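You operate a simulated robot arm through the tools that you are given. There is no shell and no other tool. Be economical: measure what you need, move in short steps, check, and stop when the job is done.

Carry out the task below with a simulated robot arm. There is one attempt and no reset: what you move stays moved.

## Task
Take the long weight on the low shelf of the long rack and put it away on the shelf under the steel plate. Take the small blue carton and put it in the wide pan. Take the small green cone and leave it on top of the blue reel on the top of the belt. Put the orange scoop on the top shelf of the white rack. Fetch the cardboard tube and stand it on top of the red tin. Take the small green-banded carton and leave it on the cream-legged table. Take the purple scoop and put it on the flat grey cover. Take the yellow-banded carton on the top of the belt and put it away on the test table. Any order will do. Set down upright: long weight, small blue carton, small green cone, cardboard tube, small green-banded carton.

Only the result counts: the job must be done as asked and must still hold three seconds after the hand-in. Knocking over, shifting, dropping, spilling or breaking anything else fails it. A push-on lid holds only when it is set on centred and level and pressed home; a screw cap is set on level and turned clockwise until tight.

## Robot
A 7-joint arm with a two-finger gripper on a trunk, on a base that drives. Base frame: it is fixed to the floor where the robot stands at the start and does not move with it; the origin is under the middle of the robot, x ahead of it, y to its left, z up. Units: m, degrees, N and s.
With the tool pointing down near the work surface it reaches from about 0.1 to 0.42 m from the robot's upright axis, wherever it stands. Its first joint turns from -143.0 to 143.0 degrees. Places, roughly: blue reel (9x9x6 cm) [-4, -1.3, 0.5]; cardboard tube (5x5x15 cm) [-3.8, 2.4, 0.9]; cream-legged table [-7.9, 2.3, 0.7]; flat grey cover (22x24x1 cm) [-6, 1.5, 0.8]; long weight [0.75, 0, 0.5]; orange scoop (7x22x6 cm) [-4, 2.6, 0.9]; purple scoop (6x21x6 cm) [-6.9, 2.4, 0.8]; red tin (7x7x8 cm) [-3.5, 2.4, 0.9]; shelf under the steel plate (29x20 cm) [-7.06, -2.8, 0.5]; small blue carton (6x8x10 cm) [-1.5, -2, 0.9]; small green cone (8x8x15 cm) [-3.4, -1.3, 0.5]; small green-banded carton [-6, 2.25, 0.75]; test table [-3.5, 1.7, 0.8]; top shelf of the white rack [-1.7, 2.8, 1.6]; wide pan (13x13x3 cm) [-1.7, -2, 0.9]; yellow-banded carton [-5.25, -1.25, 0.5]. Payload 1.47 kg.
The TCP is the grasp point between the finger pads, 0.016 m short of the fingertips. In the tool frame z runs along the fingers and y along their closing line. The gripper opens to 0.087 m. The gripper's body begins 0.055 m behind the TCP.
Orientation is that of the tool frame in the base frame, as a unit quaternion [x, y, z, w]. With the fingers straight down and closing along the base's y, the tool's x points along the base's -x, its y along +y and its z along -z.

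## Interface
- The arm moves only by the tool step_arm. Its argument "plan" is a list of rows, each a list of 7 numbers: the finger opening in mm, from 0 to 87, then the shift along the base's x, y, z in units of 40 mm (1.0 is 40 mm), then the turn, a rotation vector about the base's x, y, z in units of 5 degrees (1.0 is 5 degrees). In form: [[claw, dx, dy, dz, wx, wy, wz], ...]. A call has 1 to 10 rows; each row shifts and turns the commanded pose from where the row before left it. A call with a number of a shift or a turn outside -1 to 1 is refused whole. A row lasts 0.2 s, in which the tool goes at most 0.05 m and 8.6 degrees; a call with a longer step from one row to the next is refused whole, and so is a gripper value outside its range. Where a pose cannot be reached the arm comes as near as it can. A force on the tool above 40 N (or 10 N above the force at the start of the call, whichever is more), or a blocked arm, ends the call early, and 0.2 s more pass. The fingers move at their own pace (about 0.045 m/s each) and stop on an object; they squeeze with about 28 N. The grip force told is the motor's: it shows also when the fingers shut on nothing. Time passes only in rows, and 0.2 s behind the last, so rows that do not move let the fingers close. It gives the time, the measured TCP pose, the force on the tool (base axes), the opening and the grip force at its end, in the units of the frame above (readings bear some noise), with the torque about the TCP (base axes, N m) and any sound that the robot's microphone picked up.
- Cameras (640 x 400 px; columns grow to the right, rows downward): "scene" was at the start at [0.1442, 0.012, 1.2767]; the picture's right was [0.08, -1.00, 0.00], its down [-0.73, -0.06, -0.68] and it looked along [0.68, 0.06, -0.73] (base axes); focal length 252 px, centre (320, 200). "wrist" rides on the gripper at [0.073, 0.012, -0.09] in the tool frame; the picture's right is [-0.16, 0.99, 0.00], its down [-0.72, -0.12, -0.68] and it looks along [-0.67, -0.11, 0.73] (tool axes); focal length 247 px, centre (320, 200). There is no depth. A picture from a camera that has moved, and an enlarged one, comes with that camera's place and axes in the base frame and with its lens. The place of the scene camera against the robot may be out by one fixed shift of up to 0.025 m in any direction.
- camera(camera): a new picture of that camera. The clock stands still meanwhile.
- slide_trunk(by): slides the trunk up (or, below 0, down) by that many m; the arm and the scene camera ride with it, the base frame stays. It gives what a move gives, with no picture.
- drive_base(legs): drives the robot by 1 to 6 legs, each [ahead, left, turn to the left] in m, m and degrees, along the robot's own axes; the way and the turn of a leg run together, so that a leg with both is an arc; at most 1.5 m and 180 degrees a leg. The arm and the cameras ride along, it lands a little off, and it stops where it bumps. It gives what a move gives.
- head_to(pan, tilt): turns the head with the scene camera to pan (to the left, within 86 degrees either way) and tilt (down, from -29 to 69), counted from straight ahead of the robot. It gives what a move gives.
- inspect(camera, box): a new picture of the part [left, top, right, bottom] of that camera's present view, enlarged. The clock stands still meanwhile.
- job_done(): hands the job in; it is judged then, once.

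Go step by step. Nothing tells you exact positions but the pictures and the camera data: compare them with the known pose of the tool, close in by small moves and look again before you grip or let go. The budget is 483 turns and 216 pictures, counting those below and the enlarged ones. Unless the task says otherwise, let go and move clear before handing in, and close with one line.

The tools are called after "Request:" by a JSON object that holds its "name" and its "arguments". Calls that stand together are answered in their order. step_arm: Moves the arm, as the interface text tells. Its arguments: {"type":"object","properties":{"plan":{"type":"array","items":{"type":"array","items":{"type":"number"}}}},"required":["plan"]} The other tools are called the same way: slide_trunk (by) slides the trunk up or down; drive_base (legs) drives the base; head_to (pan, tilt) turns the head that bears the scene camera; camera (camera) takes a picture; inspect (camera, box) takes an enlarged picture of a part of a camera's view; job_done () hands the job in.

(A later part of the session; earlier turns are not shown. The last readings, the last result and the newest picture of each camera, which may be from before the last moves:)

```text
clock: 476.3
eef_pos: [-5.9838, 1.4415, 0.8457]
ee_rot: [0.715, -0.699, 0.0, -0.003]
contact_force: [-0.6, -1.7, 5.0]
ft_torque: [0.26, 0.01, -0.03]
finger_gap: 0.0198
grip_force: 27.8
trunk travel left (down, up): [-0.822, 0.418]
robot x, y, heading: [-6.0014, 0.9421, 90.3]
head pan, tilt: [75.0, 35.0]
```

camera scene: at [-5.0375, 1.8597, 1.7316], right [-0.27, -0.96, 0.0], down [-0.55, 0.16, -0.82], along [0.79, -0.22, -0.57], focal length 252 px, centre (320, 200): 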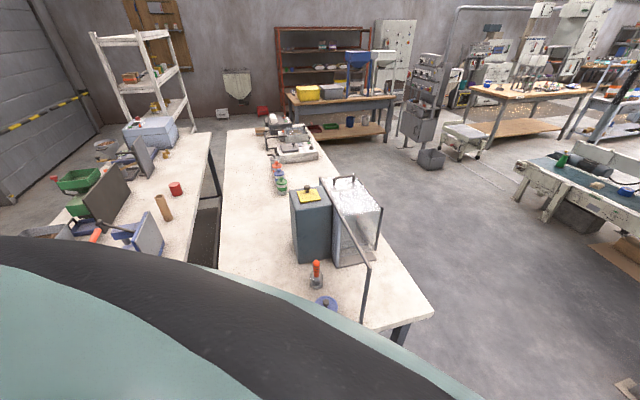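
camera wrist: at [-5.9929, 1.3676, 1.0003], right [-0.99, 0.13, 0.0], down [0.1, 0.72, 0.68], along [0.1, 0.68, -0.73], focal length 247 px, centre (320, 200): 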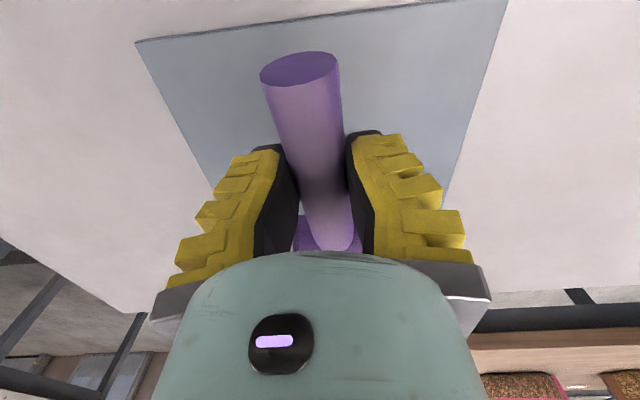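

Request:
{"name": "slide_trunk", "arguments": {"by": -0.004}}

Request:
{"name": "step_arm", "arguments": {"plan": [[30, 0, 0, 0, 0, 0, 0], [45, 0, 0, 0, 0, 0, 0], [60, 0, 0, 0, 0, 0, 0], [60, 0, 0, 0, 0, 0, 0]]}}

Request:
{"name": "slide_trunk", "arguments": {"by": 0.2}}

Request:
{"name": "camera", "arguments": {"camera": "wrist"}}

```text
clock: 476.9
eef_pos: [-5.9826, 1.4404, 0.8423]
ee_rot: [0.715, -0.7, 0.001, -0.003]
contact_force: [-0.1, -1.3, 6.0]
ft_torque: [0.3, 0.0, -0.03]
finger_gap: 0.0208
grip_force: 28.1
trunk travel left (down, up): [-0.818, 0.422]
robot x, y, heading: [-6.0, 0.9411, 90.4]
head pan, tilt: [75.0, 35.0]
```

```text
clock: 477.9
eef_pos: [-5.9823, 1.4412, 0.8425]
ee_rot: [0.715, -0.699, 0.0, -0.003]
contact_force: [0.1, 0.2, 0.0]
ft_torque: [-0.01, 0.01, -0.04]
finger_gap: 0.0647
grip_force: 3.0
trunk travel left (down, up): [-0.818, 0.422]
robot x, y, heading: [-5.9984, 0.9425, 90.2]
head pan, tilt: [75.0, 35.0]
```

```text
clock: 480.0
eef_pos: [-5.9824, 1.441, 1.0428]
ee_rot: [0.715, -0.699, 0.001, -0.003]
contact_force: [-0.6, 0.0, 0.8]
ft_torque: [0.02, -0.01, 0.01]
finger_gap: 0.0646
grip_force: 3.3
trunk travel left (down, up): [-1.018, 0.222]
robot x, y, heading: [-6.0002, 0.9425, 90.3]
head pan, tilt: [75.0, 35.0]
```

```text
97 pictures are left
camera wrist: at [-5.9929, 1.3676, 1.1312], right [-0.99, 0.14, 0.0], down [0.1, 0.72, 0.68], along [0.1, 0.68, -0.73], focal length 247 px, centre (320, 200)
```

wrist: 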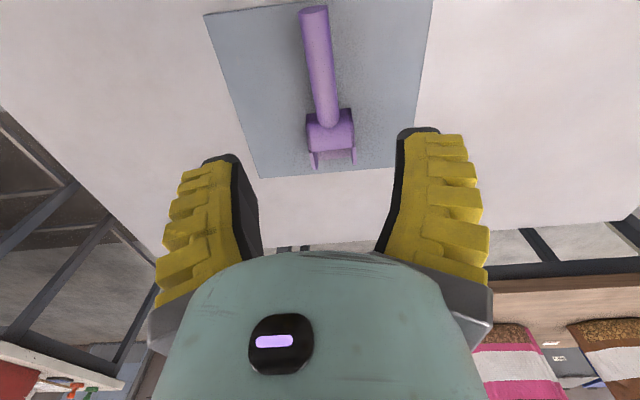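

Purple scoop done. Next is the belt: I'll turn towards -y and go in beside the post, facing the belt.

Request:
{"name": "drive_base", "arguments": {"legs": [[-0.25, 0, 0], [0, 0, 90], [0, 0, 90], [0, 1.25, 0], [0.8, 0, 0]]}}

Request:
{"name": "camera", "arguments": {"camera": "scene"}}

Request:
{"name": "camera", "arguments": {"camera": "wrist"}}

```text
clock: 497.6
eef_pos: [-4.7842, -0.2028, 1.042]
ee_rot: [0.708, 0.707, -0.005, 0.0]
contact_force: [0.7, -0.5, -0.5]
ft_torque: [-0.02, -0.03, -0.05]
finger_gap: 0.0647
grip_force: 3.0
trunk travel left (down, up): [-1.018, 0.222]
robot x, y, heading: [-4.7562, 0.2973, -90.7]
head pan, tilt: [75.0, 35.0]
stopped in leg 5: the robot was blocked; the commanded pose is now the measured one
```

```text
96 pictures are left
camera scene: at [-4.6756, 0.2069, 1.7126], right [-0.28, -0.96, 0.0], down [-0.55, 0.16, -0.82], along [0.79, -0.23, -0.57], focal length 252 px, centre (320, 200)
```

scene: 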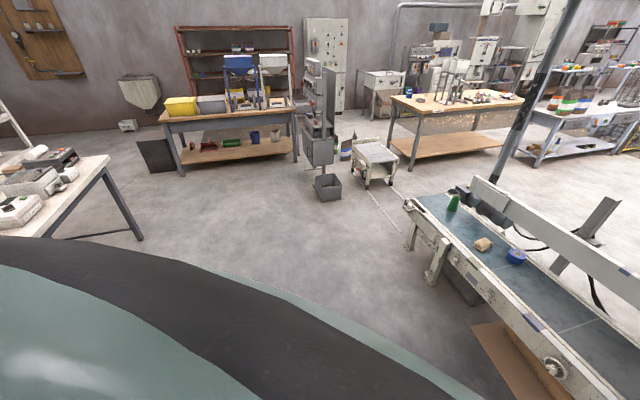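

```text
95 pictures are left
camera wrist: at [-4.7709, -0.1296, 1.1311], right [0.99, -0.16, -0.01], down [-0.11, -0.72, 0.68], along [-0.11, -0.67, -0.73], focal length 247 px, centre (320, 200)
```

wrist: 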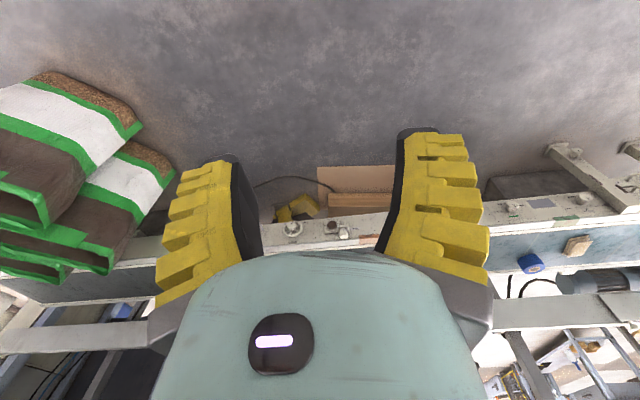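

The base touched a post. I'll shift away from it and go around.

Request:
{"name": "drive_base", "arguments": {"legs": [[-0.05, 0.3, 0.7], [0.5, 0, 0], [0.4, 0, 0]]}}

Request:
{"name": "camera", "arguments": {"camera": "wrist"}}

```text
clock: 504.3
eef_pos: [-4.4608, -1.0577, 1.0425]
ee_rot: [0.696, 0.718, -0.004, -0.001]
contact_force: [-0.5, -0.8, -0.1]
ft_torque: [-0.01, -0.01, 0.0]
finger_gap: 0.0644
grip_force: 3.4
trunk travel left (down, up): [-1.018, 0.222]
robot x, y, heading: [-4.4481, -0.5564, -89.3]
head pan, tilt: [75.0, 35.0]
```

```text
94 pictures are left
camera wrist: at [-4.4499, -0.983, 1.1313], right [0.99, -0.13, -0.01], down [-0.09, -0.72, 0.69], along [-0.09, -0.68, -0.73], focal length 247 px, centre (320, 200)
```

wrist: 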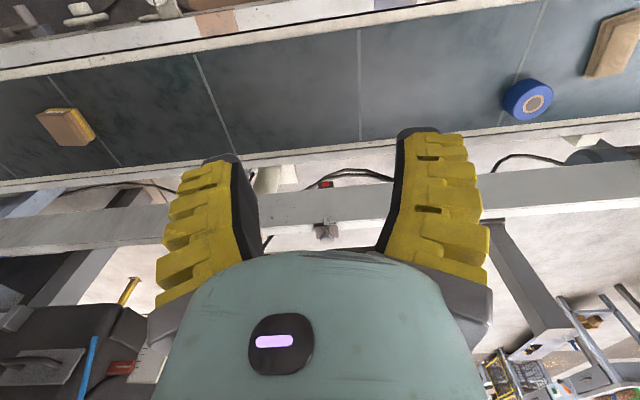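

I see the belt, with the yellow-banded carton to the right, and the reel and a bag to the left. I'll strafe over to the carton.

Request:
{"name": "drive_base", "arguments": {"legs": [[0, -0.67, -0.7]]}}

Request:
{"name": "slide_trunk", "arguments": {"by": -0.25}}

Request:
{"name": "camera", "arguments": {"camera": "wrist"}}

```text
clock: 507.5
eef_pos: [-5.0381, -1.06, 1.0424]
ee_rot: [0.684, 0.729, 0.003, 0.011]
contact_force: [4.8, 0.0, 0.4]
ft_torque: [-0.04, 0.59, 0.31]
finger_gap: 0.0645
grip_force: 3.5
trunk travel left (down, up): [-1.018, 0.222]
robot x, y, heading: [-5.0315, -0.5614, -89.8]
head pan, tilt: [75.0, 35.0]
stopped in leg 1: the force on the tool passed its limit at 55 N (the readings are from after the stop); the commanded pose is now the measured one
```

```text
clock: 510.0
eef_pos: [-5.0392, -1.0594, 0.793]
ee_rot: [0.686, 0.727, 0.002, 0.01]
contact_force: [0.6, 0.1, 0.0]
ft_torque: [0.03, -0.02, 0.02]
finger_gap: 0.0645
grip_force: 2.9
trunk travel left (down, up): [-0.768, 0.472]
robot x, y, heading: [-5.0387, -0.5585, -89.5]
head pan, tilt: [75.0, 35.0]
```

```text
93 pictures are left
camera wrist: at [-5.0333, -0.9853, 0.8813], right [0.99, -0.1, 0.02], down [-0.08, -0.72, 0.69], along [-0.05, -0.68, -0.73], focal length 247 px, centre (320, 200)
```

wrist: 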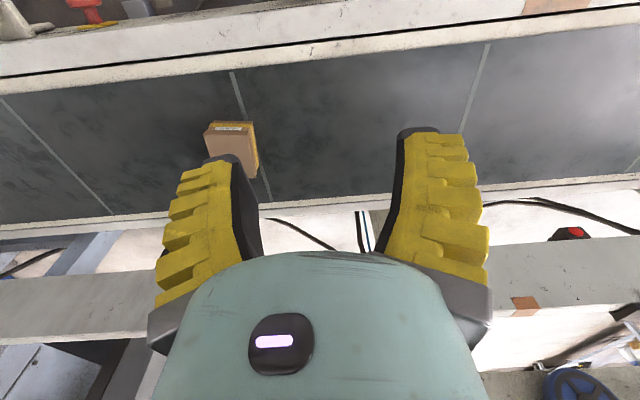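

Something light was touched near z 1.04. At this lower height the way looks free. The carton is at about (-5.17, -1.17), so I'll use the arm in small steps.

Request:
{"name": "step_arm", "arguments": {"plan": [[80, -0.5, -0.3, 0, 0, 0, 0], [80, -0.5, -0.4, 0, 0, 0, 0], [80, -0.5, -0.5, 0, 0, 0, 0], [80, -0.5, -0.5, 0, 0, 0, 0], [80, -0.5, -0.5, 0, 0, 0, 0], [80, -0.5, -0.4, 0, 0, 0, 0], [80, 0, 0, 0, 0, 0, 0]]}}

Request:
{"name": "camera", "arguments": {"camera": "wrist"}}

```text
clock: 511.6
eef_pos: [-5.1429, -1.1382, 0.7853]
ee_rot: [0.687, 0.726, 0.006, 0.007]
contact_force: [-0.6, 0.2, -0.4]
ft_torque: [0.0, 0.01, 0.03]
finger_gap: 0.0818
grip_force: 1.1
out of reach, approached as far as the arm can: row 6
trunk travel left (down, up): [-0.768, 0.472]
robot x, y, heading: [-5.0366, -0.5591, -89.6]
head pan, tilt: [75.0, 35.0]
```

```text
92 pictures are left
camera wrist: at [-5.1357, -1.0639, 0.875], right [0.99, -0.1, 0.02], down [-0.09, -0.73, 0.68], along [-0.06, -0.68, -0.73], focal length 247 px, centre (320, 200)
```

wrist: 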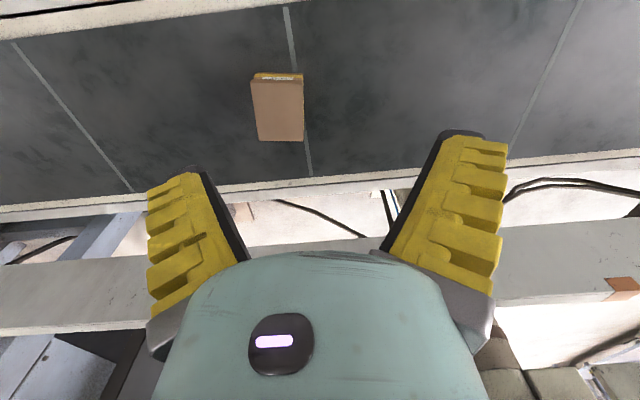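

Request:
{"name": "slide_trunk", "arguments": {"by": -0.15}}

Request:
{"name": "camera", "arguments": {"camera": "wrist"}}

```text
clock: 513.4
eef_pos: [-5.1399, -1.1486, 0.6411]
ee_rot: [0.685, 0.728, 0.003, 0.01]
contact_force: [-1.4, 0.5, -0.1]
ft_torque: [0.02, 0.01, 0.01]
finger_gap: 0.0815
grip_force: 0.7
trunk travel left (down, up): [-0.618, 0.622]
robot x, y, heading: [-5.0362, -0.5617, -89.7]
head pan, tilt: [75.0, 35.0]
```

```text
91 pictures are left
camera wrist: at [-5.1332, -1.0741, 0.7301], right [0.99, -0.1, 0.02], down [-0.08, -0.72, 0.69], along [-0.05, -0.69, -0.73], focal length 247 px, centre (320, 200)
```

wrist: 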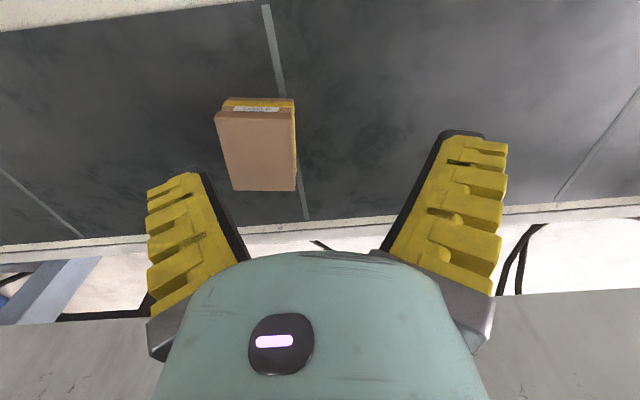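

Carton top is at z ≈ 0.487, centre (-5.21, -1.227), 7.7 by 10 cm, turned about 7°. I'll position over it with matching yaw.

Request:
{"name": "drive_base", "arguments": {"legs": [[0.08, -0.072, 0]]}}

Request:
{"name": "step_arm", "arguments": {"plan": [[87, 0, 0, 0, 0, 0, -0.7], [87, 0, 0, 0, 0, 0, -0.7], [87, 0, 0, 0, 0, 0, -0.6], [87, 0, 0, 0, 0, 0, 0]]}}

Request:
{"name": "camera", "arguments": {"camera": "wrist"}}

```text
clock: 514.6
eef_pos: [-5.2111, -1.2282, 0.6415]
ee_rot: [0.685, 0.729, 0.003, 0.01]
contact_force: [0.1, 0.0, 0.0]
ft_torque: [0.02, -0.05, 0.0]
finger_gap: 0.0819
grip_force: 0.8
trunk travel left (down, up): [-0.618, 0.622]
robot x, y, heading: [-5.1072, -0.64, -89.8]
head pan, tilt: [75.0, 35.0]
```

```text
clock: 515.6
eef_pos: [-5.2082, -1.2268, 0.6417]
ee_rot: [0.746, 0.666, 0.001, 0.011]
contact_force: [-0.3, -0.6, -0.3]
ft_torque: [0.0, 0.01, -0.02]
finger_gap: 0.087
grip_force: 0.1
trunk travel left (down, up): [-0.618, 0.622]
robot x, y, heading: [-5.1027, -0.6369, -89.9]
head pan, tilt: [75.0, 35.0]
```

```text
90 pictures are left
camera wrist: at [-5.1911, -1.1553, 0.7302], right [0.96, -0.27, 0.02], down [-0.21, -0.7, 0.69], along [-0.17, -0.67, -0.73], focal length 247 px, centre (320, 200)
```

wrist: 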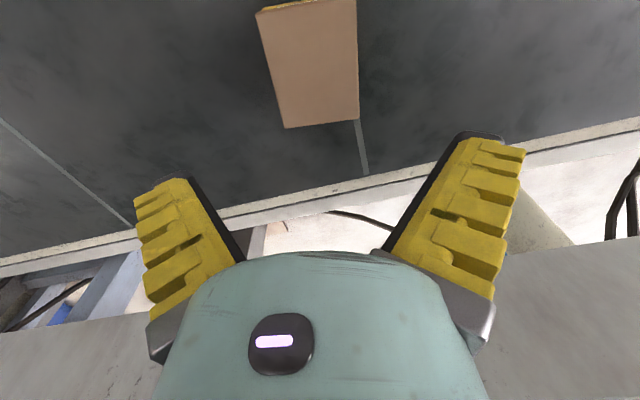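

Request:
{"name": "slide_trunk", "arguments": {"by": -0.12}}

Request:
{"name": "camera", "arguments": {"camera": "wrist"}}

```text
clock: 517.1
eef_pos: [-5.21, -1.2277, 0.5221]
ee_rot: [0.746, 0.666, 0.003, 0.011]
contact_force: [0.3, -0.4, 0.1]
ft_torque: [0.01, -0.02, 0.01]
finger_gap: 0.087
grip_force: 0.1
trunk travel left (down, up): [-0.498, 0.742]
robot x, y, heading: [-5.1068, -0.6389, -89.7]
head pan, tilt: [75.0, 35.0]
```

```text
89 pictures are left
camera wrist: at [-5.1913, -1.1557, 0.6104], right [0.96, -0.27, 0.02], down [-0.21, -0.7, 0.69], along [-0.17, -0.67, -0.73], focal length 247 px, centre (320, 200)
```

wrist: 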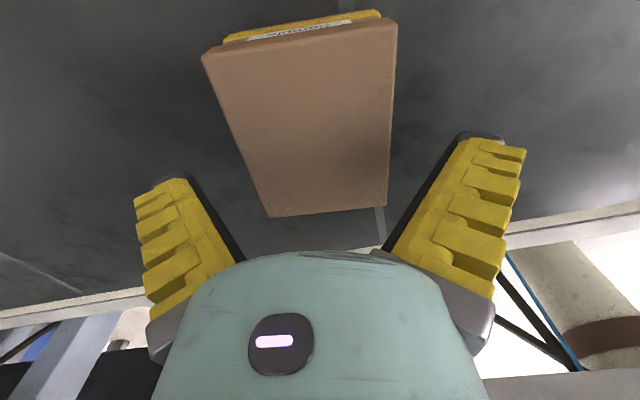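

Request:
{"name": "slide_trunk", "arguments": {"by": -0.034}}

Request:
{"name": "step_arm", "arguments": {"plan": [[60, 0, 0, 0, 0, 0, 0], [30, 0, 0, 0, 0, 0, 0], [30, 0, 0, 0, 0, 0, 0], [30, 0, 0, 0, 0, 0, 0]]}}

Request:
{"name": "slide_trunk", "arguments": {"by": 0.15}}

Request:
{"name": "camera", "arguments": {"camera": "wrist"}}

```text
clock: 517.9
eef_pos: [-5.2106, -1.2282, 0.4878]
ee_rot: [0.746, 0.665, 0.002, 0.011]
contact_force: [-0.2, 0.3, -0.3]
ft_torque: [0.04, 0.04, -0.01]
finger_gap: 0.0869
grip_force: 0.0
trunk travel left (down, up): [-0.464, 0.776]
robot x, y, heading: [-5.1116, -0.6371, -89.7]
head pan, tilt: [75.0, 35.0]
```

```text
clock: 518.9
eef_pos: [-5.2114, -1.2278, 0.4869]
ee_rot: [0.746, 0.666, 0.002, 0.01]
contact_force: [-1.8, 2.3, 5.2]
ft_torque: [-0.09, -0.04, -0.25]
finger_gap: 0.0774
grip_force: 27.7
trunk travel left (down, up): [-0.464, 0.776]
robot x, y, heading: [-5.1079, -0.639, -89.9]
head pan, tilt: [75.0, 35.0]
```

```text
clock: 520.6
eef_pos: [-5.2101, -1.2282, 0.6381]
ee_rot: [0.746, 0.666, 0.002, 0.01]
contact_force: [0.1, -0.5, -3.2]
ft_torque: [-0.04, -0.02, -0.02]
finger_gap: 0.0736
grip_force: 28.1
trunk travel left (down, up): [-0.614, 0.626]
robot x, y, heading: [-5.1058, -0.64, -89.7]
head pan, tilt: [75.0, 35.0]
```

```text
88 pictures are left
camera wrist: at [-5.1911, -1.1547, 0.7258], right [0.96, -0.27, 0.02], down [-0.21, -0.7, 0.69], along [-0.17, -0.67, -0.73], focal length 247 px, centre (320, 200)
```

wrist: 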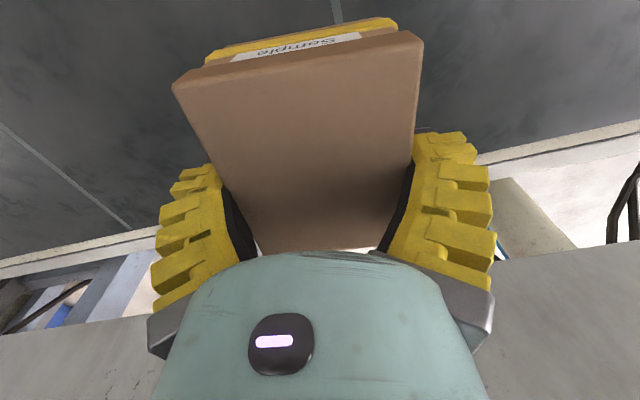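

Carton gripped. I'll back out around the post and take it to the test table from the corridor.

Request:
{"name": "drive_base", "arguments": {"legs": [[-0.12, 0, 0], [0, 0.66, 0], [-0.6, 0, 0], [-0.5, 0, 0]]}}

Request:
{"name": "slide_trunk", "arguments": {"by": 0.4}}

Request:
{"name": "drive_base", "arguments": {"legs": [[0, 0, 89.7], [0.95, 0, 0], [0, 0, 90]]}}

Request:
{"name": "camera", "arguments": {"camera": "wrist"}}

```text
clock: 530.6
eef_pos: [-4.5496, -0.009, 0.6371]
ee_rot: [0.75, 0.661, 0.001, 0.011]
contact_force: [-0.2, 0.5, -3.7]
ft_torque: [-0.03, -0.02, 0.01]
finger_gap: 0.0735
grip_force: 27.6
trunk travel left (down, up): [-0.614, 0.626]
robot x, y, heading: [-4.4341, 0.5789, -90.3]
head pan, tilt: [75.0, 35.0]
```

```text
clock: 534.5
eef_pos: [-4.5493, -0.0085, 1.0367]
ee_rot: [0.75, 0.662, 0.002, 0.01]
contact_force: [0.0, -0.3, -2.6]
ft_torque: [-0.02, 0.01, 0.0]
finger_gap: 0.0732
grip_force: 28.0
trunk travel left (down, up): [-1.014, 0.226]
robot x, y, heading: [-4.4421, 0.579, -90.4]
head pan, tilt: [75.0, 35.0]
```

```text
clock: 547.1
eef_pos: [-3.3837, 1.1443, 1.0374]
ee_rot: [-0.669, 0.743, 0.01, -0.002]
contact_force: [0.0, 0.9, -1.9]
ft_torque: [0.01, 0.0, -0.03]
finger_gap: 0.0729
grip_force: 28.2
trunk travel left (down, up): [-1.014, 0.226]
robot x, y, heading: [-3.4846, 0.5547, 91.1]
head pan, tilt: [75.0, 35.0]
```

```text
87 pictures are left
camera wrist: at [-3.4003, 1.0714, 1.1259], right [-0.97, 0.26, 0.02], down [0.2, 0.7, 0.69], along [0.16, 0.67, -0.73], focal length 247 px, centre (320, 200)
```

wrist: 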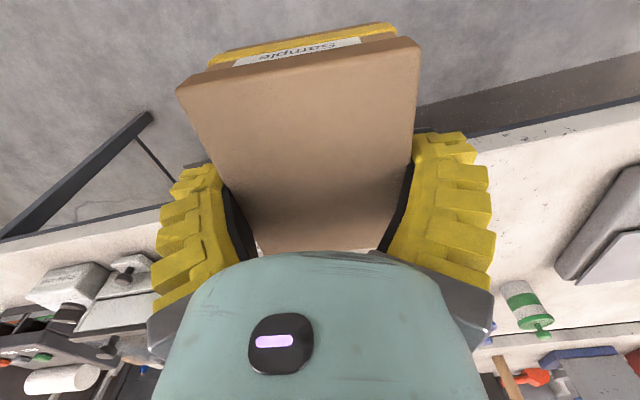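

Request:
{"name": "drive_base", "arguments": {"legs": [[0.26, 0, -1]]}}

Request:
{"name": "camera", "arguments": {"camera": "wrist"}}

Request:
{"name": "head_to", "arguments": {"pan": 58, "tilt": 35}}

Request:
{"name": "camera", "arguments": {"camera": "scene"}}

```text
clock: 549.0
eef_pos: [-3.3741, 1.3977, 1.037]
ee_rot: [-0.663, 0.748, 0.01, -0.002]
contact_force: [0.7, -0.7, -4.1]
ft_torque: [0.0, 0.01, 0.02]
finger_gap: 0.0732
grip_force: 28.1
trunk travel left (down, up): [-1.014, 0.226]
robot x, y, heading: [-3.4815, 0.8082, 89.9]
head pan, tilt: [75.0, 35.0]
```

```text
86 pictures are left
camera wrist: at [-3.3927, 1.3265, 1.1259], right [-0.96, 0.28, 0.02], down [0.21, 0.7, 0.69], along [0.18, 0.66, -0.73], focal length 247 px, centre (320, 200)
```

wrist: 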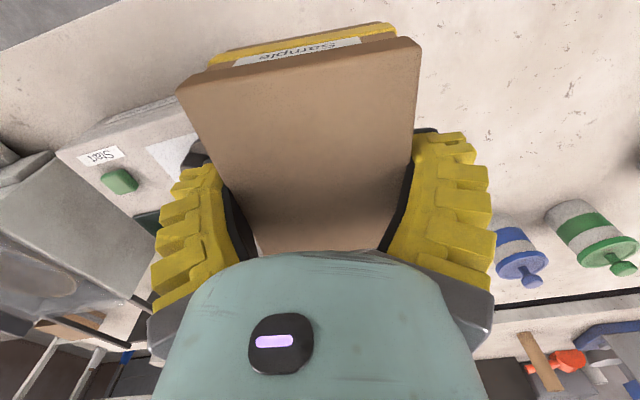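

```text
clock: 549.8
eef_pos: [-3.3748, 1.3977, 1.0368]
ee_rot: [-0.663, 0.748, 0.011, -0.002]
contact_force: [0.6, 0.1, -3.3]
ft_torque: [0.03, -0.05, -0.02]
finger_gap: 0.0733
grip_force: 28.0
trunk travel left (down, up): [-1.014, 0.226]
robot x, y, heading: [-3.4842, 0.8131, 89.7]
head pan, tilt: [58.0, 35.0]
```

```text
85 pictures are left
camera scene: at [-3.5619, 0.9337, 1.7086], right [0.53, 0.85, 0.0], down [0.49, -0.31, -0.82], along [-0.69, 0.44, -0.57], focal length 252 px, centre (320, 200)
```

scene: 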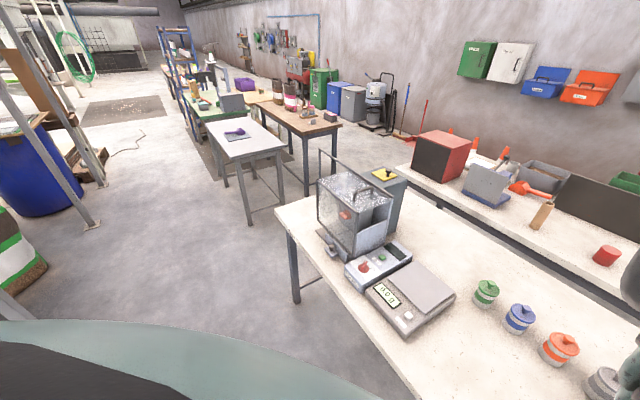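

Free spot on the test table at about (-3.48, 1.42), between the scale and the panel. I'll shift left and lower.

Request:
{"name": "drive_base", "arguments": {"legs": [[0.02, 0.1, 0]]}}

Request:
{"name": "slide_trunk", "arguments": {"by": -0.14}}

Request:
{"name": "slide_trunk", "arguments": {"by": -0.015}}

Request:
{"name": "slide_trunk", "arguments": {"by": -0.015}}

Request:
{"name": "camera", "arguments": {"camera": "wrist"}}

```text
clock: 550.9
eef_pos: [-3.4719, 1.4184, 1.0369]
ee_rot: [-0.663, 0.748, 0.01, -0.002]
contact_force: [0.5, 0.4, -4.2]
ft_torque: [0.03, 0.01, -0.01]
finger_gap: 0.0731
grip_force: 28.4
trunk travel left (down, up): [-1.014, 0.226]
robot x, y, heading: [-3.5843, 0.8294, 89.9]
head pan, tilt: [58.0, 35.0]
```

```text
clock: 552.6
eef_pos: [-3.4715, 1.4192, 0.8965]
ee_rot: [-0.663, 0.748, 0.011, -0.002]
contact_force: [0.3, 0.7, -1.8]
ft_torque: [0.02, 0.0, 0.01]
finger_gap: 0.073
grip_force: 28.0
trunk travel left (down, up): [-0.874, 0.366]
robot x, y, heading: [-3.579, 0.8291, 89.5]
head pan, tilt: [58.0, 35.0]
```

```text
clock: 553.2
eef_pos: [-3.4699, 1.4257, 0.8853]
ee_rot: [-0.663, 0.748, 0.013, 0.003]
contact_force: [-0.9, 0.0, 29.7]
ft_torque: [0.14, -0.03, -0.04]
finger_gap: 0.0779
grip_force: 28.1
trunk travel left (down, up): [-0.859, 0.381]
robot x, y, heading: [-3.5811, 0.8318, 89.5]
head pan, tilt: [58.0, 35.0]
```

```text
clock: 553.6
eef_pos: [-3.4695, 1.4247, 0.8813]
ee_rot: [-0.663, 0.748, 0.013, 0.003]
contact_force: [-1.5, -2.2, 28.5]
ft_torque: [-0.49, 0.14, -0.05]
finger_gap: 0.0801
grip_force: 27.9
trunk travel left (down, up): [-0.855, 0.385]
robot x, y, heading: [-3.5799, 0.8344, 89.7]
head pan, tilt: [58.0, 35.0]
stopped: the force on the tool passed its limit at 58 N (the readings are from after the stop); the commanded pose is now the measured one
```

```text
84 pictures are left
camera wrist: at [-3.4886, 1.3528, 0.9705], right [-0.96, 0.28, 0.02], down [0.21, 0.69, 0.69], along [0.18, 0.67, -0.72], focal length 247 px, centre (320, 200)
```

wrist: 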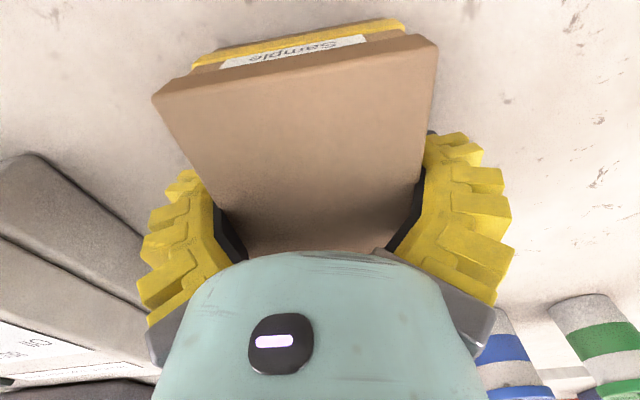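

Carton is on the table. I'll open and lift away.

Request:
{"name": "step_arm", "arguments": {"plan": [[87, 0, 0, 0, 0, 0, 0], [87, 0, 0, 0, 0, 0, 0], [87, 0, 0, 0, 0, 0, 0]]}}

Request:
{"name": "slide_trunk", "arguments": {"by": 0.25}}

Request:
{"name": "camera", "arguments": {"camera": "wrist"}}

```text
clock: 554.4
eef_pos: [-3.4704, 1.4221, 0.8787]
ee_rot: [-0.663, 0.748, 0.01, 0.0]
contact_force: [-0.8, -0.1, -0.8]
ft_torque: [-0.02, -0.01, 0.01]
finger_gap: 0.0869
grip_force: 0.0
trunk travel left (down, up): [-0.855, 0.385]
robot x, y, heading: [-3.5784, 0.8307, 89.7]
head pan, tilt: [58.0, 35.0]
```

```text
clock: 557.0
eef_pos: [-3.471, 1.42, 1.1298]
ee_rot: [-0.663, 0.748, 0.01, 0.0]
contact_force: [-0.5, 0.4, 0.0]
ft_torque: [0.01, -0.03, 0.02]
finger_gap: 0.087
grip_force: 0.1
trunk travel left (down, up): [-1.105, 0.135]
robot x, y, heading: [-3.5812, 0.8291, 89.9]
head pan, tilt: [58.0, 35.0]
```

```text
83 pictures are left
camera wrist: at [-3.4892, 1.3486, 1.2181], right [-0.96, 0.28, 0.02], down [0.21, 0.69, 0.69], along [0.18, 0.67, -0.72], focal length 247 px, centre (320, 200)
```

wrist: 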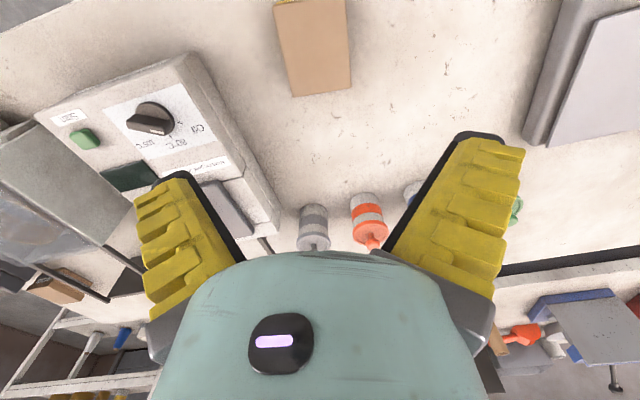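

Yellow-banded carton done. Next: the green cone on the belt.

Request:
{"name": "drive_base", "arguments": {"legs": [[-0.25, 0, 0], [0, 0, 90], [0, 0, 90], [0.9, 0.1, 0]]}}

Request:
{"name": "slide_trunk", "arguments": {"by": -0.2}}

Request:
{"name": "camera", "arguments": {"camera": "wrist"}}

```text
clock: 570.9
eef_pos: [-3.6019, -0.9187, 1.1303]
ee_rot: [0.75, 0.661, 0.0, 0.011]
contact_force: [0.1, 0.6, 1.2]
ft_torque: [0.03, -0.01, -0.02]
finger_gap: 0.0869
grip_force: 0.0
trunk travel left (down, up): [-1.105, 0.135]
robot x, y, heading: [-3.4912, -0.331, -90.5]
head pan, tilt: [58.0, 35.0]
```

```text
clock: 573.0
eef_pos: [-3.6004, -0.9195, 0.9292]
ee_rot: [0.75, 0.662, 0.0, 0.011]
contact_force: [-0.8, 0.0, -0.5]
ft_torque: [0.0, 0.02, -0.01]
finger_gap: 0.0869
grip_force: 0.0
trunk travel left (down, up): [-0.905, 0.335]
robot x, y, heading: [-3.4883, -0.3339, -90.5]
head pan, tilt: [58.0, 35.0]
```

```text
82 pictures are left
camera wrist: at [-3.5811, -0.8469, 1.0182], right [0.96, -0.28, 0.02], down [-0.22, -0.69, 0.69], along [-0.18, -0.66, -0.72], focal length 247 px, centre (320, 200)
```

wrist: 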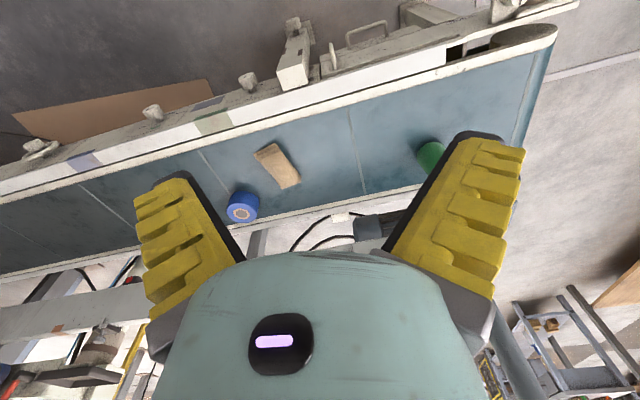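

Request:
{"name": "drive_base", "arguments": {"legs": [[0.33, 0.21, 0.5]]}}

Request:
{"name": "slide_trunk", "arguments": {"by": -0.15}}

Request:
{"name": "camera", "arguments": {"camera": "wrist"}}

```text
clock: 575.5
eef_pos: [-3.3819, -1.2462, 0.9291]
ee_rot: [0.745, 0.667, 0.0, 0.01]
contact_force: [-0.8, -0.2, 0.3]
ft_torque: [-0.02, -0.02, -0.01]
finger_gap: 0.0871
grip_force: 0.1
trunk travel left (down, up): [-0.905, 0.335]
robot x, y, heading: [-3.2759, -0.6543, -89.7]
head pan, tilt: [58.0, 35.0]
```

```text
clock: 577.2
eef_pos: [-3.3819, -1.2464, 0.7801]
ee_rot: [0.745, 0.667, 0.0, 0.011]
contact_force: [-0.1, 0.2, -0.3]
ft_torque: [0.0, -0.02, 0.02]
finger_gap: 0.0869
grip_force: 0.0
trunk travel left (down, up): [-0.755, 0.485]
robot x, y, heading: [-3.2779, -0.6549, -89.5]
head pan, tilt: [58.0, 35.0]
```

```text
81 pictures are left
camera wrist: at [-3.3623, -1.1731, 0.8682], right [0.96, -0.27, 0.02], down [-0.21, -0.7, 0.69], along [-0.17, -0.67, -0.73], focal length 247 px, centre (320, 200)
```

wrist: 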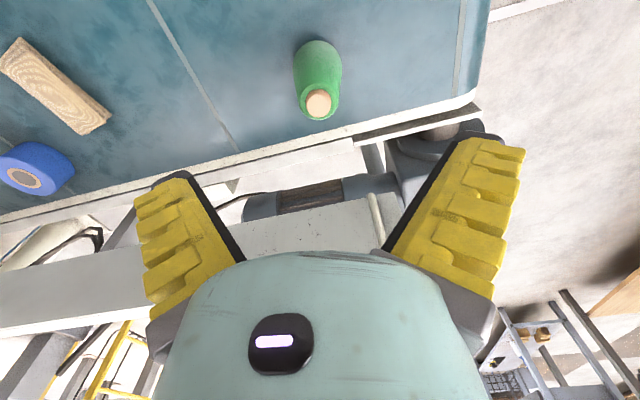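

Request:
{"name": "step_arm", "arguments": {"plan": [[87, 0, -0.3, 0, 0, 0, 0], [87, 0, 0, 0, 0, 0, 0]]}}

Request:
{"name": "slide_trunk", "arguments": {"by": -0.1}}

Request:
{"name": "camera", "arguments": {"camera": "wrist"}}

```text
clock: 577.8
eef_pos: [-3.3818, -1.2447, 0.7794]
ee_rot: [0.745, 0.667, 0.0, 0.01]
contact_force: [0.3, 0.8, -0.9]
ft_torque: [-0.01, 0.0, -0.02]
finger_gap: 0.0871
grip_force: 0.1
out of reach, approached as far as the arm can: row 1
trunk travel left (down, up): [-0.755, 0.485]
robot x, y, heading: [-3.2819, -0.6528, -89.8]
head pan, tilt: [58.0, 35.0]
```

```text
clock: 579.1
eef_pos: [-3.3811, -1.2456, 0.6787]
ee_rot: [0.745, 0.667, 0.0, 0.011]
contact_force: [-0.3, -0.8, -0.3]
ft_torque: [-0.01, 0.0, -0.03]
finger_gap: 0.087
grip_force: 0.2
trunk travel left (down, up): [-0.655, 0.585]
robot x, y, heading: [-3.2783, -0.6538, -89.7]
head pan, tilt: [58.0, 35.0]
```

```text
80 pictures are left
camera wrist: at [-3.3623, -1.1732, 0.7683], right [0.96, -0.27, 0.02], down [-0.21, -0.7, 0.69], along [-0.17, -0.67, -0.72], focal length 247 px, centre (320, 200)
```

wrist: 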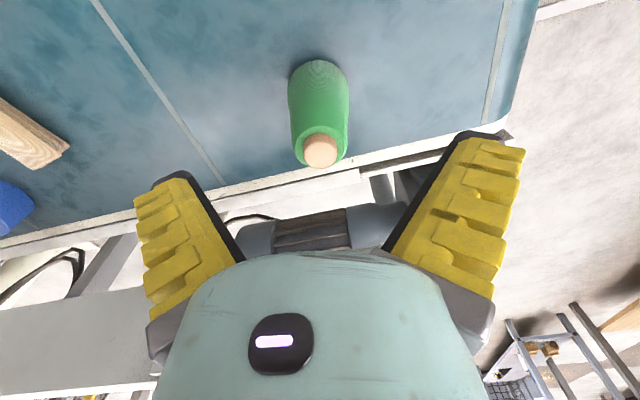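

Request:
{"name": "drive_base", "arguments": {"legs": [[0.036, -0.005, 0]]}}

Request:
{"name": "slide_trunk", "arguments": {"by": -0.07}}

Request:
{"name": "camera", "arguments": {"camera": "wrist"}}

```text
clock: 580.0
eef_pos: [-3.3858, -1.2828, 0.6784]
ee_rot: [0.745, 0.667, 0.0, 0.011]
contact_force: [-1.0, -0.3, 0.5]
ft_torque: [0.03, -0.01, -0.01]
finger_gap: 0.087
grip_force: 0.1
trunk travel left (down, up): [-0.655, 0.585]
robot x, y, heading: [-3.2822, -0.6902, -89.8]
head pan, tilt: [58.0, 35.0]
```

```text
clock: 581.1
eef_pos: [-3.3865, -1.2828, 0.6087]
ee_rot: [0.746, 0.666, 0.001, 0.01]
contact_force: [0.8, -1.0, 0.7]
ft_torque: [0.02, 0.01, 0.0]
finger_gap: 0.087
grip_force: 0.1
trunk travel left (down, up): [-0.585, 0.655]
robot x, y, heading: [-3.2836, -0.6926, -89.6]
head pan, tilt: [58.0, 35.0]
```

```text
79 pictures are left
camera wrist: at [-3.3669, -1.2096, 0.6983], right [0.96, -0.27, 0.02], down [-0.21, -0.7, 0.69], along [-0.17, -0.67, -0.72], focal length 247 px, centre (320, 200)
```

wrist: 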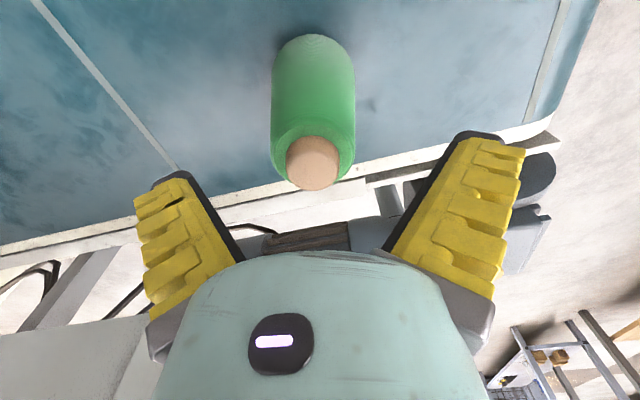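

Request:
{"name": "slide_trunk", "arguments": {"by": -0.05}}

Request:
{"name": "step_arm", "arguments": {"plan": [[50, 0, 0, 0, 0, 0, 0], [20, 0, 0, 0, 0, 0, 0], [20, 0, 0, 0, 0, 0, 0], [20, 0, 0, 0, 0, 0, 0]]}}

Request:
{"name": "slide_trunk", "arguments": {"by": 0.03}}

Request:
{"name": "camera", "arguments": {"camera": "wrist"}}

```text
clock: 582.0
eef_pos: [-3.3857, -1.2825, 0.56]
ee_rot: [0.745, 0.667, 0.0, 0.011]
contact_force: [-0.5, -0.9, 0.4]
ft_torque: [0.01, -0.01, 0.0]
finger_gap: 0.0868
grip_force: 0.0
trunk travel left (down, up): [-0.535, 0.705]
robot x, y, heading: [-3.2839, -0.6919, -89.4]
head pan, tilt: [58.0, 35.0]
```

```text
clock: 583.0
eef_pos: [-3.3876, -1.2841, 0.5613]
ee_rot: [0.745, 0.667, -0.002, 0.01]
contact_force: [-3.1, 1.7, 8.4]
ft_torque: [-0.21, 0.13, -0.08]
finger_gap: 0.038
grip_force: 28.8
trunk travel left (down, up): [-0.535, 0.705]
robot x, y, heading: [-3.2816, -0.6931, -89.6]
head pan, tilt: [58.0, 35.0]
```

```text
clock: 583.8
eef_pos: [-3.3844, -1.2811, 0.5889]
ee_rot: [0.745, 0.667, 0.001, 0.009]
contact_force: [0.0, -0.1, -2.4]
ft_torque: [-0.01, 0.0, -0.06]
finger_gap: 0.0357
grip_force: 27.9
trunk travel left (down, up): [-0.565, 0.675]
robot x, y, heading: [-3.2838, -0.6924, -89.6]
head pan, tilt: [58.0, 35.0]
```

```text
78 pictures are left
camera wrist: at [-3.3665, -1.2081, 0.6777], right [0.96, -0.27, 0.02], down [-0.21, -0.7, 0.69], along [-0.17, -0.67, -0.73], focal length 247 px, centre (320, 200)
```

wrist: 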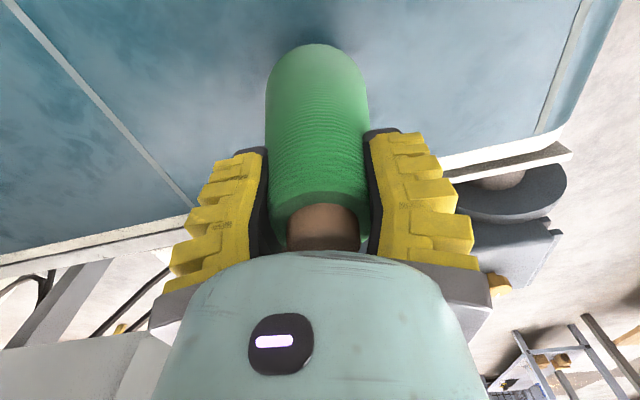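

Cone gripped. The reel centre is near (-3.945, -1.30) with its top at z ≈ 0.504. I'll lift and strafe over to it.

Request:
{"name": "slide_trunk", "arguments": {"by": 0.13}}

Request:
{"name": "drive_base", "arguments": {"legs": [[-0.02, -0.4, 0]]}}

Request:
{"name": "camera", "arguments": {"camera": "wrist"}}

```text
clock: 585.3
eef_pos: [-3.3855, -1.2809, 0.7192]
ee_rot: [0.745, 0.666, 0.0, 0.01]
contact_force: [0.5, -0.4, -1.4]
ft_torque: [0.01, 0.03, 0.01]
finger_gap: 0.0356
grip_force: 27.9
trunk travel left (down, up): [-0.695, 0.545]
robot x, y, heading: [-3.2796, -0.6888, -89.9]
head pan, tilt: [58.0, 35.0]
```

```text
clock: 587.8
eef_pos: [-3.7883, -1.2631, 0.72]
ee_rot: [0.747, 0.665, 0.0, 0.011]
contact_force: [-0.5, 0.3, -2.2]
ft_torque: [0.03, 0.01, -0.03]
finger_gap: 0.0351
grip_force: 28.0
trunk travel left (down, up): [-0.695, 0.545]
robot x, y, heading: [-3.6789, -0.6726, -89.7]
head pan, tilt: [58.0, 35.0]
```

```text
77 pictures are left
camera wrist: at [-3.7681, -1.1901, 0.808], right [0.96, -0.27, 0.02], down [-0.21, -0.7, 0.69], along [-0.17, -0.67, -0.73], focal length 247 px, centre (320, 200)
```

wrist: 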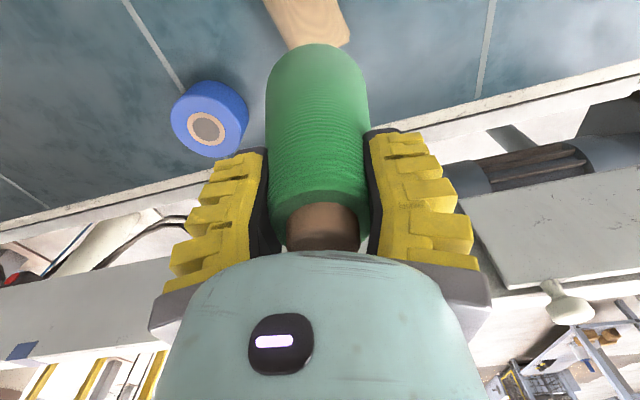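

Request:
{"name": "drive_base", "arguments": {"legs": [[0.036, -0.155, 0]]}}

Request:
{"name": "camera", "arguments": {"camera": "wrist"}}

```text
clock: 589.3
eef_pos: [-3.9471, -1.299, 0.7191]
ee_rot: [0.747, 0.664, -0.001, 0.01]
contact_force: [0.8, 0.5, -2.3]
ft_torque: [-0.03, -0.02, 0.0]
finger_gap: 0.035
grip_force: 28.4
trunk travel left (down, up): [-0.695, 0.545]
robot x, y, heading: [-3.8397, -0.7084, -89.9]
head pan, tilt: [58.0, 35.0]
```

```text
76 pictures are left
camera wrist: at [-3.9273, -1.226, 0.808], right [0.96, -0.27, 0.02], down [-0.21, -0.69, 0.69], along [-0.17, -0.67, -0.73], focal length 247 px, centre (320, 200)
```

wrist: 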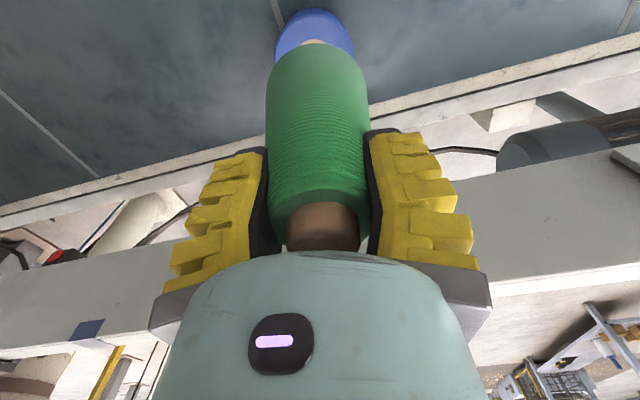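

Request:
{"name": "slide_trunk", "arguments": {"by": -0.08}}

Request:
{"name": "camera", "arguments": {"camera": "wrist"}}

Request:
{"name": "slide_trunk", "arguments": {"by": -0.01}}

```text
clock: 590.4
eef_pos: [-3.9471, -1.2979, 0.6382]
ee_rot: [0.747, 0.665, 0.0, 0.01]
contact_force: [-0.1, -0.2, -2.7]
ft_torque: [-0.02, 0.05, 0.02]
finger_gap: 0.0349
grip_force: 27.9
trunk travel left (down, up): [-0.615, 0.625]
robot x, y, heading: [-3.8438, -0.7096, -89.7]
head pan, tilt: [58.0, 35.0]
```

```text
75 pictures are left
camera wrist: at [-3.9271, -1.2262, 0.7281], right [0.96, -0.27, 0.02], down [-0.21, -0.69, 0.69], along [-0.17, -0.67, -0.73], focal length 247 px, centre (320, 200)
```

wrist: 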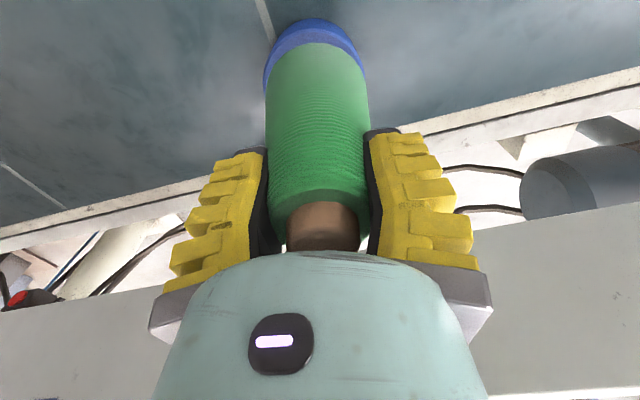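

```text
clock: 591.0
eef_pos: [-3.946, -1.2984, 0.6292]
ee_rot: [0.747, 0.665, -0.001, 0.011]
contact_force: [0.2, -0.5, -2.4]
ft_torque: [-0.02, -0.01, 0.0]
finger_gap: 0.0346
grip_force: 28.3
trunk travel left (down, up): [-0.605, 0.635]
robot x, y, heading: [-3.8434, -0.7081, -89.8]
head pan, tilt: [58.0, 35.0]
```

Request:
{"name": "slide_trunk", "arguments": {"by": -0.007}}

Request:
{"name": "slide_trunk", "arguments": {"by": -0.005}}

```text
clock: 591.6
eef_pos: [-3.946, -1.2998, 0.6215]
ee_rot: [0.747, 0.665, 0.0, 0.011]
contact_force: [0.3, 0.0, -2.5]
ft_torque: [-0.03, 0.0, -0.03]
finger_gap: 0.0347
grip_force: 28.4
trunk travel left (down, up): [-0.598, 0.642]
robot x, y, heading: [-3.839, -0.7087, -89.8]
head pan, tilt: [58.0, 35.0]
```

```text
clock: 592.1
eef_pos: [-3.9459, -1.2984, 0.6168]
ee_rot: [0.747, 0.665, 0.0, 0.011]
contact_force: [-0.3, 0.1, -2.1]
ft_torque: [0.01, 0.02, 0.02]
finger_gap: 0.0347
grip_force: 28.5
trunk travel left (down, up): [-0.593, 0.647]
robot x, y, heading: [-3.8395, -0.7102, -89.7]
head pan, tilt: [58.0, 35.0]
```

Request:
{"name": "slide_trunk", "arguments": {"by": -0.006}}

Request:
{"name": "slide_trunk", "arguments": {"by": -0.005}}

Request:
{"name": "camera", "arguments": {"camera": "wrist"}}

```text
clock: 592.7
eef_pos: [-3.9486, -1.3029, 0.6135]
ee_rot: [0.747, 0.665, -0.001, 0.01]
contact_force: [-0.3, 8.8, 27.8]
ft_torque: [-0.05, 0.1, -0.04]
finger_gap: 0.0409
grip_force: 28.1
trunk travel left (down, up): [-0.587, 0.653]
robot x, y, heading: [-3.8408, -0.709, -90.1]
head pan, tilt: [58.0, 35.0]
```

```text
clock: 593.2
eef_pos: [-3.9483, -1.2993, 0.6071]
ee_rot: [0.747, 0.664, -0.001, 0.009]
contact_force: [-1.0, 9.6, 25.6]
ft_torque: [0.17, 0.08, -0.01]
finger_gap: 0.0459
grip_force: 27.5
trunk travel left (down, up): [-0.582, 0.658]
robot x, y, heading: [-3.8388, -0.7104, -90.4]
head pan, tilt: [58.0, 35.0]
```

```text
74 pictures are left
camera wrist: at [-3.9286, -1.2267, 0.6954], right [0.96, -0.27, 0.02], down [-0.21, -0.69, 0.69], along [-0.18, -0.67, -0.73], focal length 247 px, centre (320, 200)
```

wrist: 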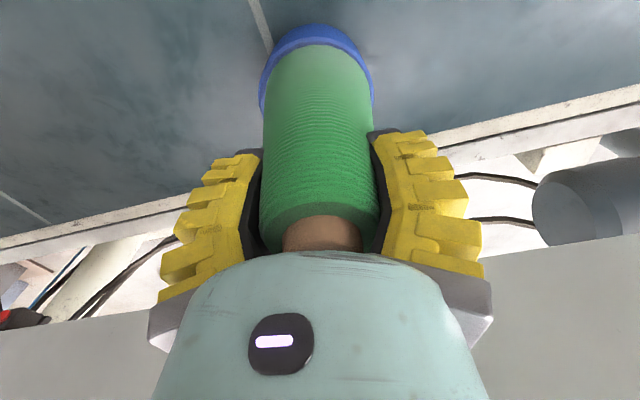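

The cone stands on the reel. I'll open slowly and lift off.

Request:
{"name": "step_arm", "arguments": {"plan": [[50, 0, 0, 0, 0, 0, 0], [65, 0, 0, 0, 0, 0, 0], [87, 0, 0, 0, 0, 0, 0], [87, 0, 0, 0, 0, 0, 0], [87, 0, 0, 0, 0, 0, 0]]}}

Request:
{"name": "slide_trunk", "arguments": {"by": 0.1}}

Request:
{"name": "camera", "arguments": {"camera": "wrist"}}

```text
clock: 594.4
eef_pos: [-3.9463, -1.2984, 0.6065]
ee_rot: [0.748, 0.664, 0.0, 0.011]
contact_force: [0.3, 0.2, -0.2]
ft_torque: [0.0, 0.0, -0.01]
finger_gap: 0.0866
grip_force: 0.0
trunk travel left (down, up): [-0.582, 0.658]
robot x, y, heading: [-3.8407, -0.7095, -89.8]
head pan, tilt: [58.0, 35.0]
```

```text
clock: 595.7
eef_pos: [-3.9467, -1.2984, 0.7075]
ee_rot: [0.747, 0.665, 0.0, 0.01]
contact_force: [-0.4, -0.3, -0.3]
ft_torque: [-0.02, -0.01, 0.02]
finger_gap: 0.087
grip_force: 0.0
trunk travel left (down, up): [-0.682, 0.558]
robot x, y, heading: [-3.8433, -0.7099, -90.0]
head pan, tilt: [58.0, 35.0]
```

```text
73 pictures are left
camera wrist: at [-3.9271, -1.2259, 0.7949], right [0.96, -0.27, 0.02], down [-0.21, -0.7, 0.69], along [-0.17, -0.67, -0.73], focal length 247 px, centre (320, 200)
```

wrist: 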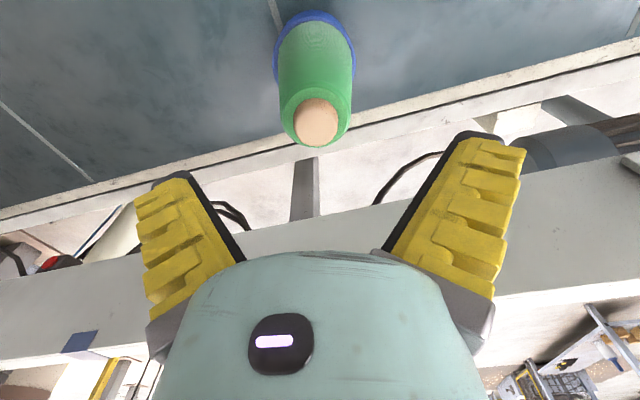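

Cone task done. Now to the bench with the blue carton and pan: I'll back off and move towards +x, then look.

Request:
{"name": "slide_trunk", "arguments": {"by": 0.35}}

Request:
{"name": "drive_base", "arguments": {"legs": [[-0.35, 0, 0], [0, 0.9, 0]]}}

Request:
{"name": "camera", "arguments": {"camera": "scene"}}

```text
clock: 599.1
eef_pos: [-3.9456, -1.298, 1.0561]
ee_rot: [0.747, 0.665, 0.0, 0.01]
contact_force: [-0.4, -0.4, -0.4]
ft_torque: [0.01, 0.03, 0.01]
finger_gap: 0.0868
grip_force: 0.0
trunk travel left (down, up): [-1.032, 0.208]
robot x, y, heading: [-3.8431, -0.707, -89.9]
head pan, tilt: [58.0, 35.0]
```

```text
clock: 605.7
eef_pos: [-3.0566, -0.9485, 1.0559]
ee_rot: [0.749, 0.663, 0.0, 0.011]
contact_force: [-0.9, -0.1, 0.4]
ft_torque: [0.01, -0.01, -0.03]
finger_gap: 0.0871
grip_force: 0.1
trunk travel left (down, up): [-1.032, 0.208]
robot x, y, heading: [-2.9463, -0.3577, -90.3]
head pan, tilt: [58.0, 35.0]
```

```text
72 pictures are left
camera scene: at [-2.8778, -0.4713, 1.7268], right [-0.53, -0.85, 0.0], down [-0.49, 0.31, -0.82], along [0.69, -0.44, -0.57], focal length 252 px, centre (320, 200)
```

scene: 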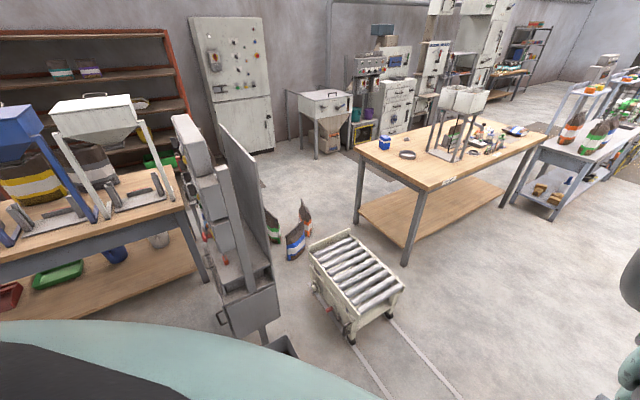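

The bench has trolley and bags around this end, so it's better reached from its +x side later. First the tube and orange scoop: I'll go through the cross aisle to the back aisle.

Request:
{"name": "drive_base", "arguments": {"legs": [[-0.95, 0, 0], [0, -1.1, 0], [0, -1.08, 0], [-1.3, 0, 0.3], [-1.35, 0, 0]]}}

Request:
{"name": "head_to", "arguments": {"pan": 60, "tilt": 30}}

Request:
{"name": "camera", "arguments": {"camera": "scene"}}

```text
clock: 619.4
eef_pos: [-4.8972, -0.0137, 1.0545]
ee_rot: [0.739, 0.674, 0.016, 0.016]
contact_force: [9.2, 0.4, 6.0]
ft_torque: [-0.05, 0.53, 0.05]
finger_gap: 0.0827
grip_force: 0.0
trunk travel left (down, up): [-1.032, 0.208]
robot x, y, heading: [-4.8164, 0.5785, -89.4]
head pan, tilt: [58.0, 35.0]
stopped in leg 3: the force on the tool passed its limit at 58 N (the readings are from after the stop); the commanded pose is now the measured one
```

```text
clock: 620.1
eef_pos: [-4.8974, -0.013, 1.0543]
ee_rot: [0.739, 0.673, 0.016, 0.016]
contact_force: [14.0, 0.1, 6.9]
ft_torque: [-0.07, 0.66, 0.09]
finger_gap: 0.0808
grip_force: 0.0
trunk travel left (down, up): [-1.032, 0.208]
robot x, y, heading: [-4.8163, 0.5742, -89.2]
head pan, tilt: [60.0, 30.0]
```

```text
71 pictures are left
camera scene: at [-4.7411, 0.4669, 1.7349], right [-0.49, -0.87, 0.0], down [-0.43, 0.24, -0.87], along [0.76, -0.42, -0.5], focal length 252 px, centre (320, 200)
```

scene: 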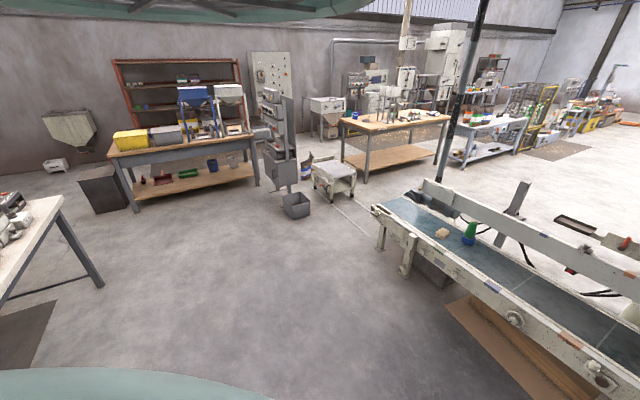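

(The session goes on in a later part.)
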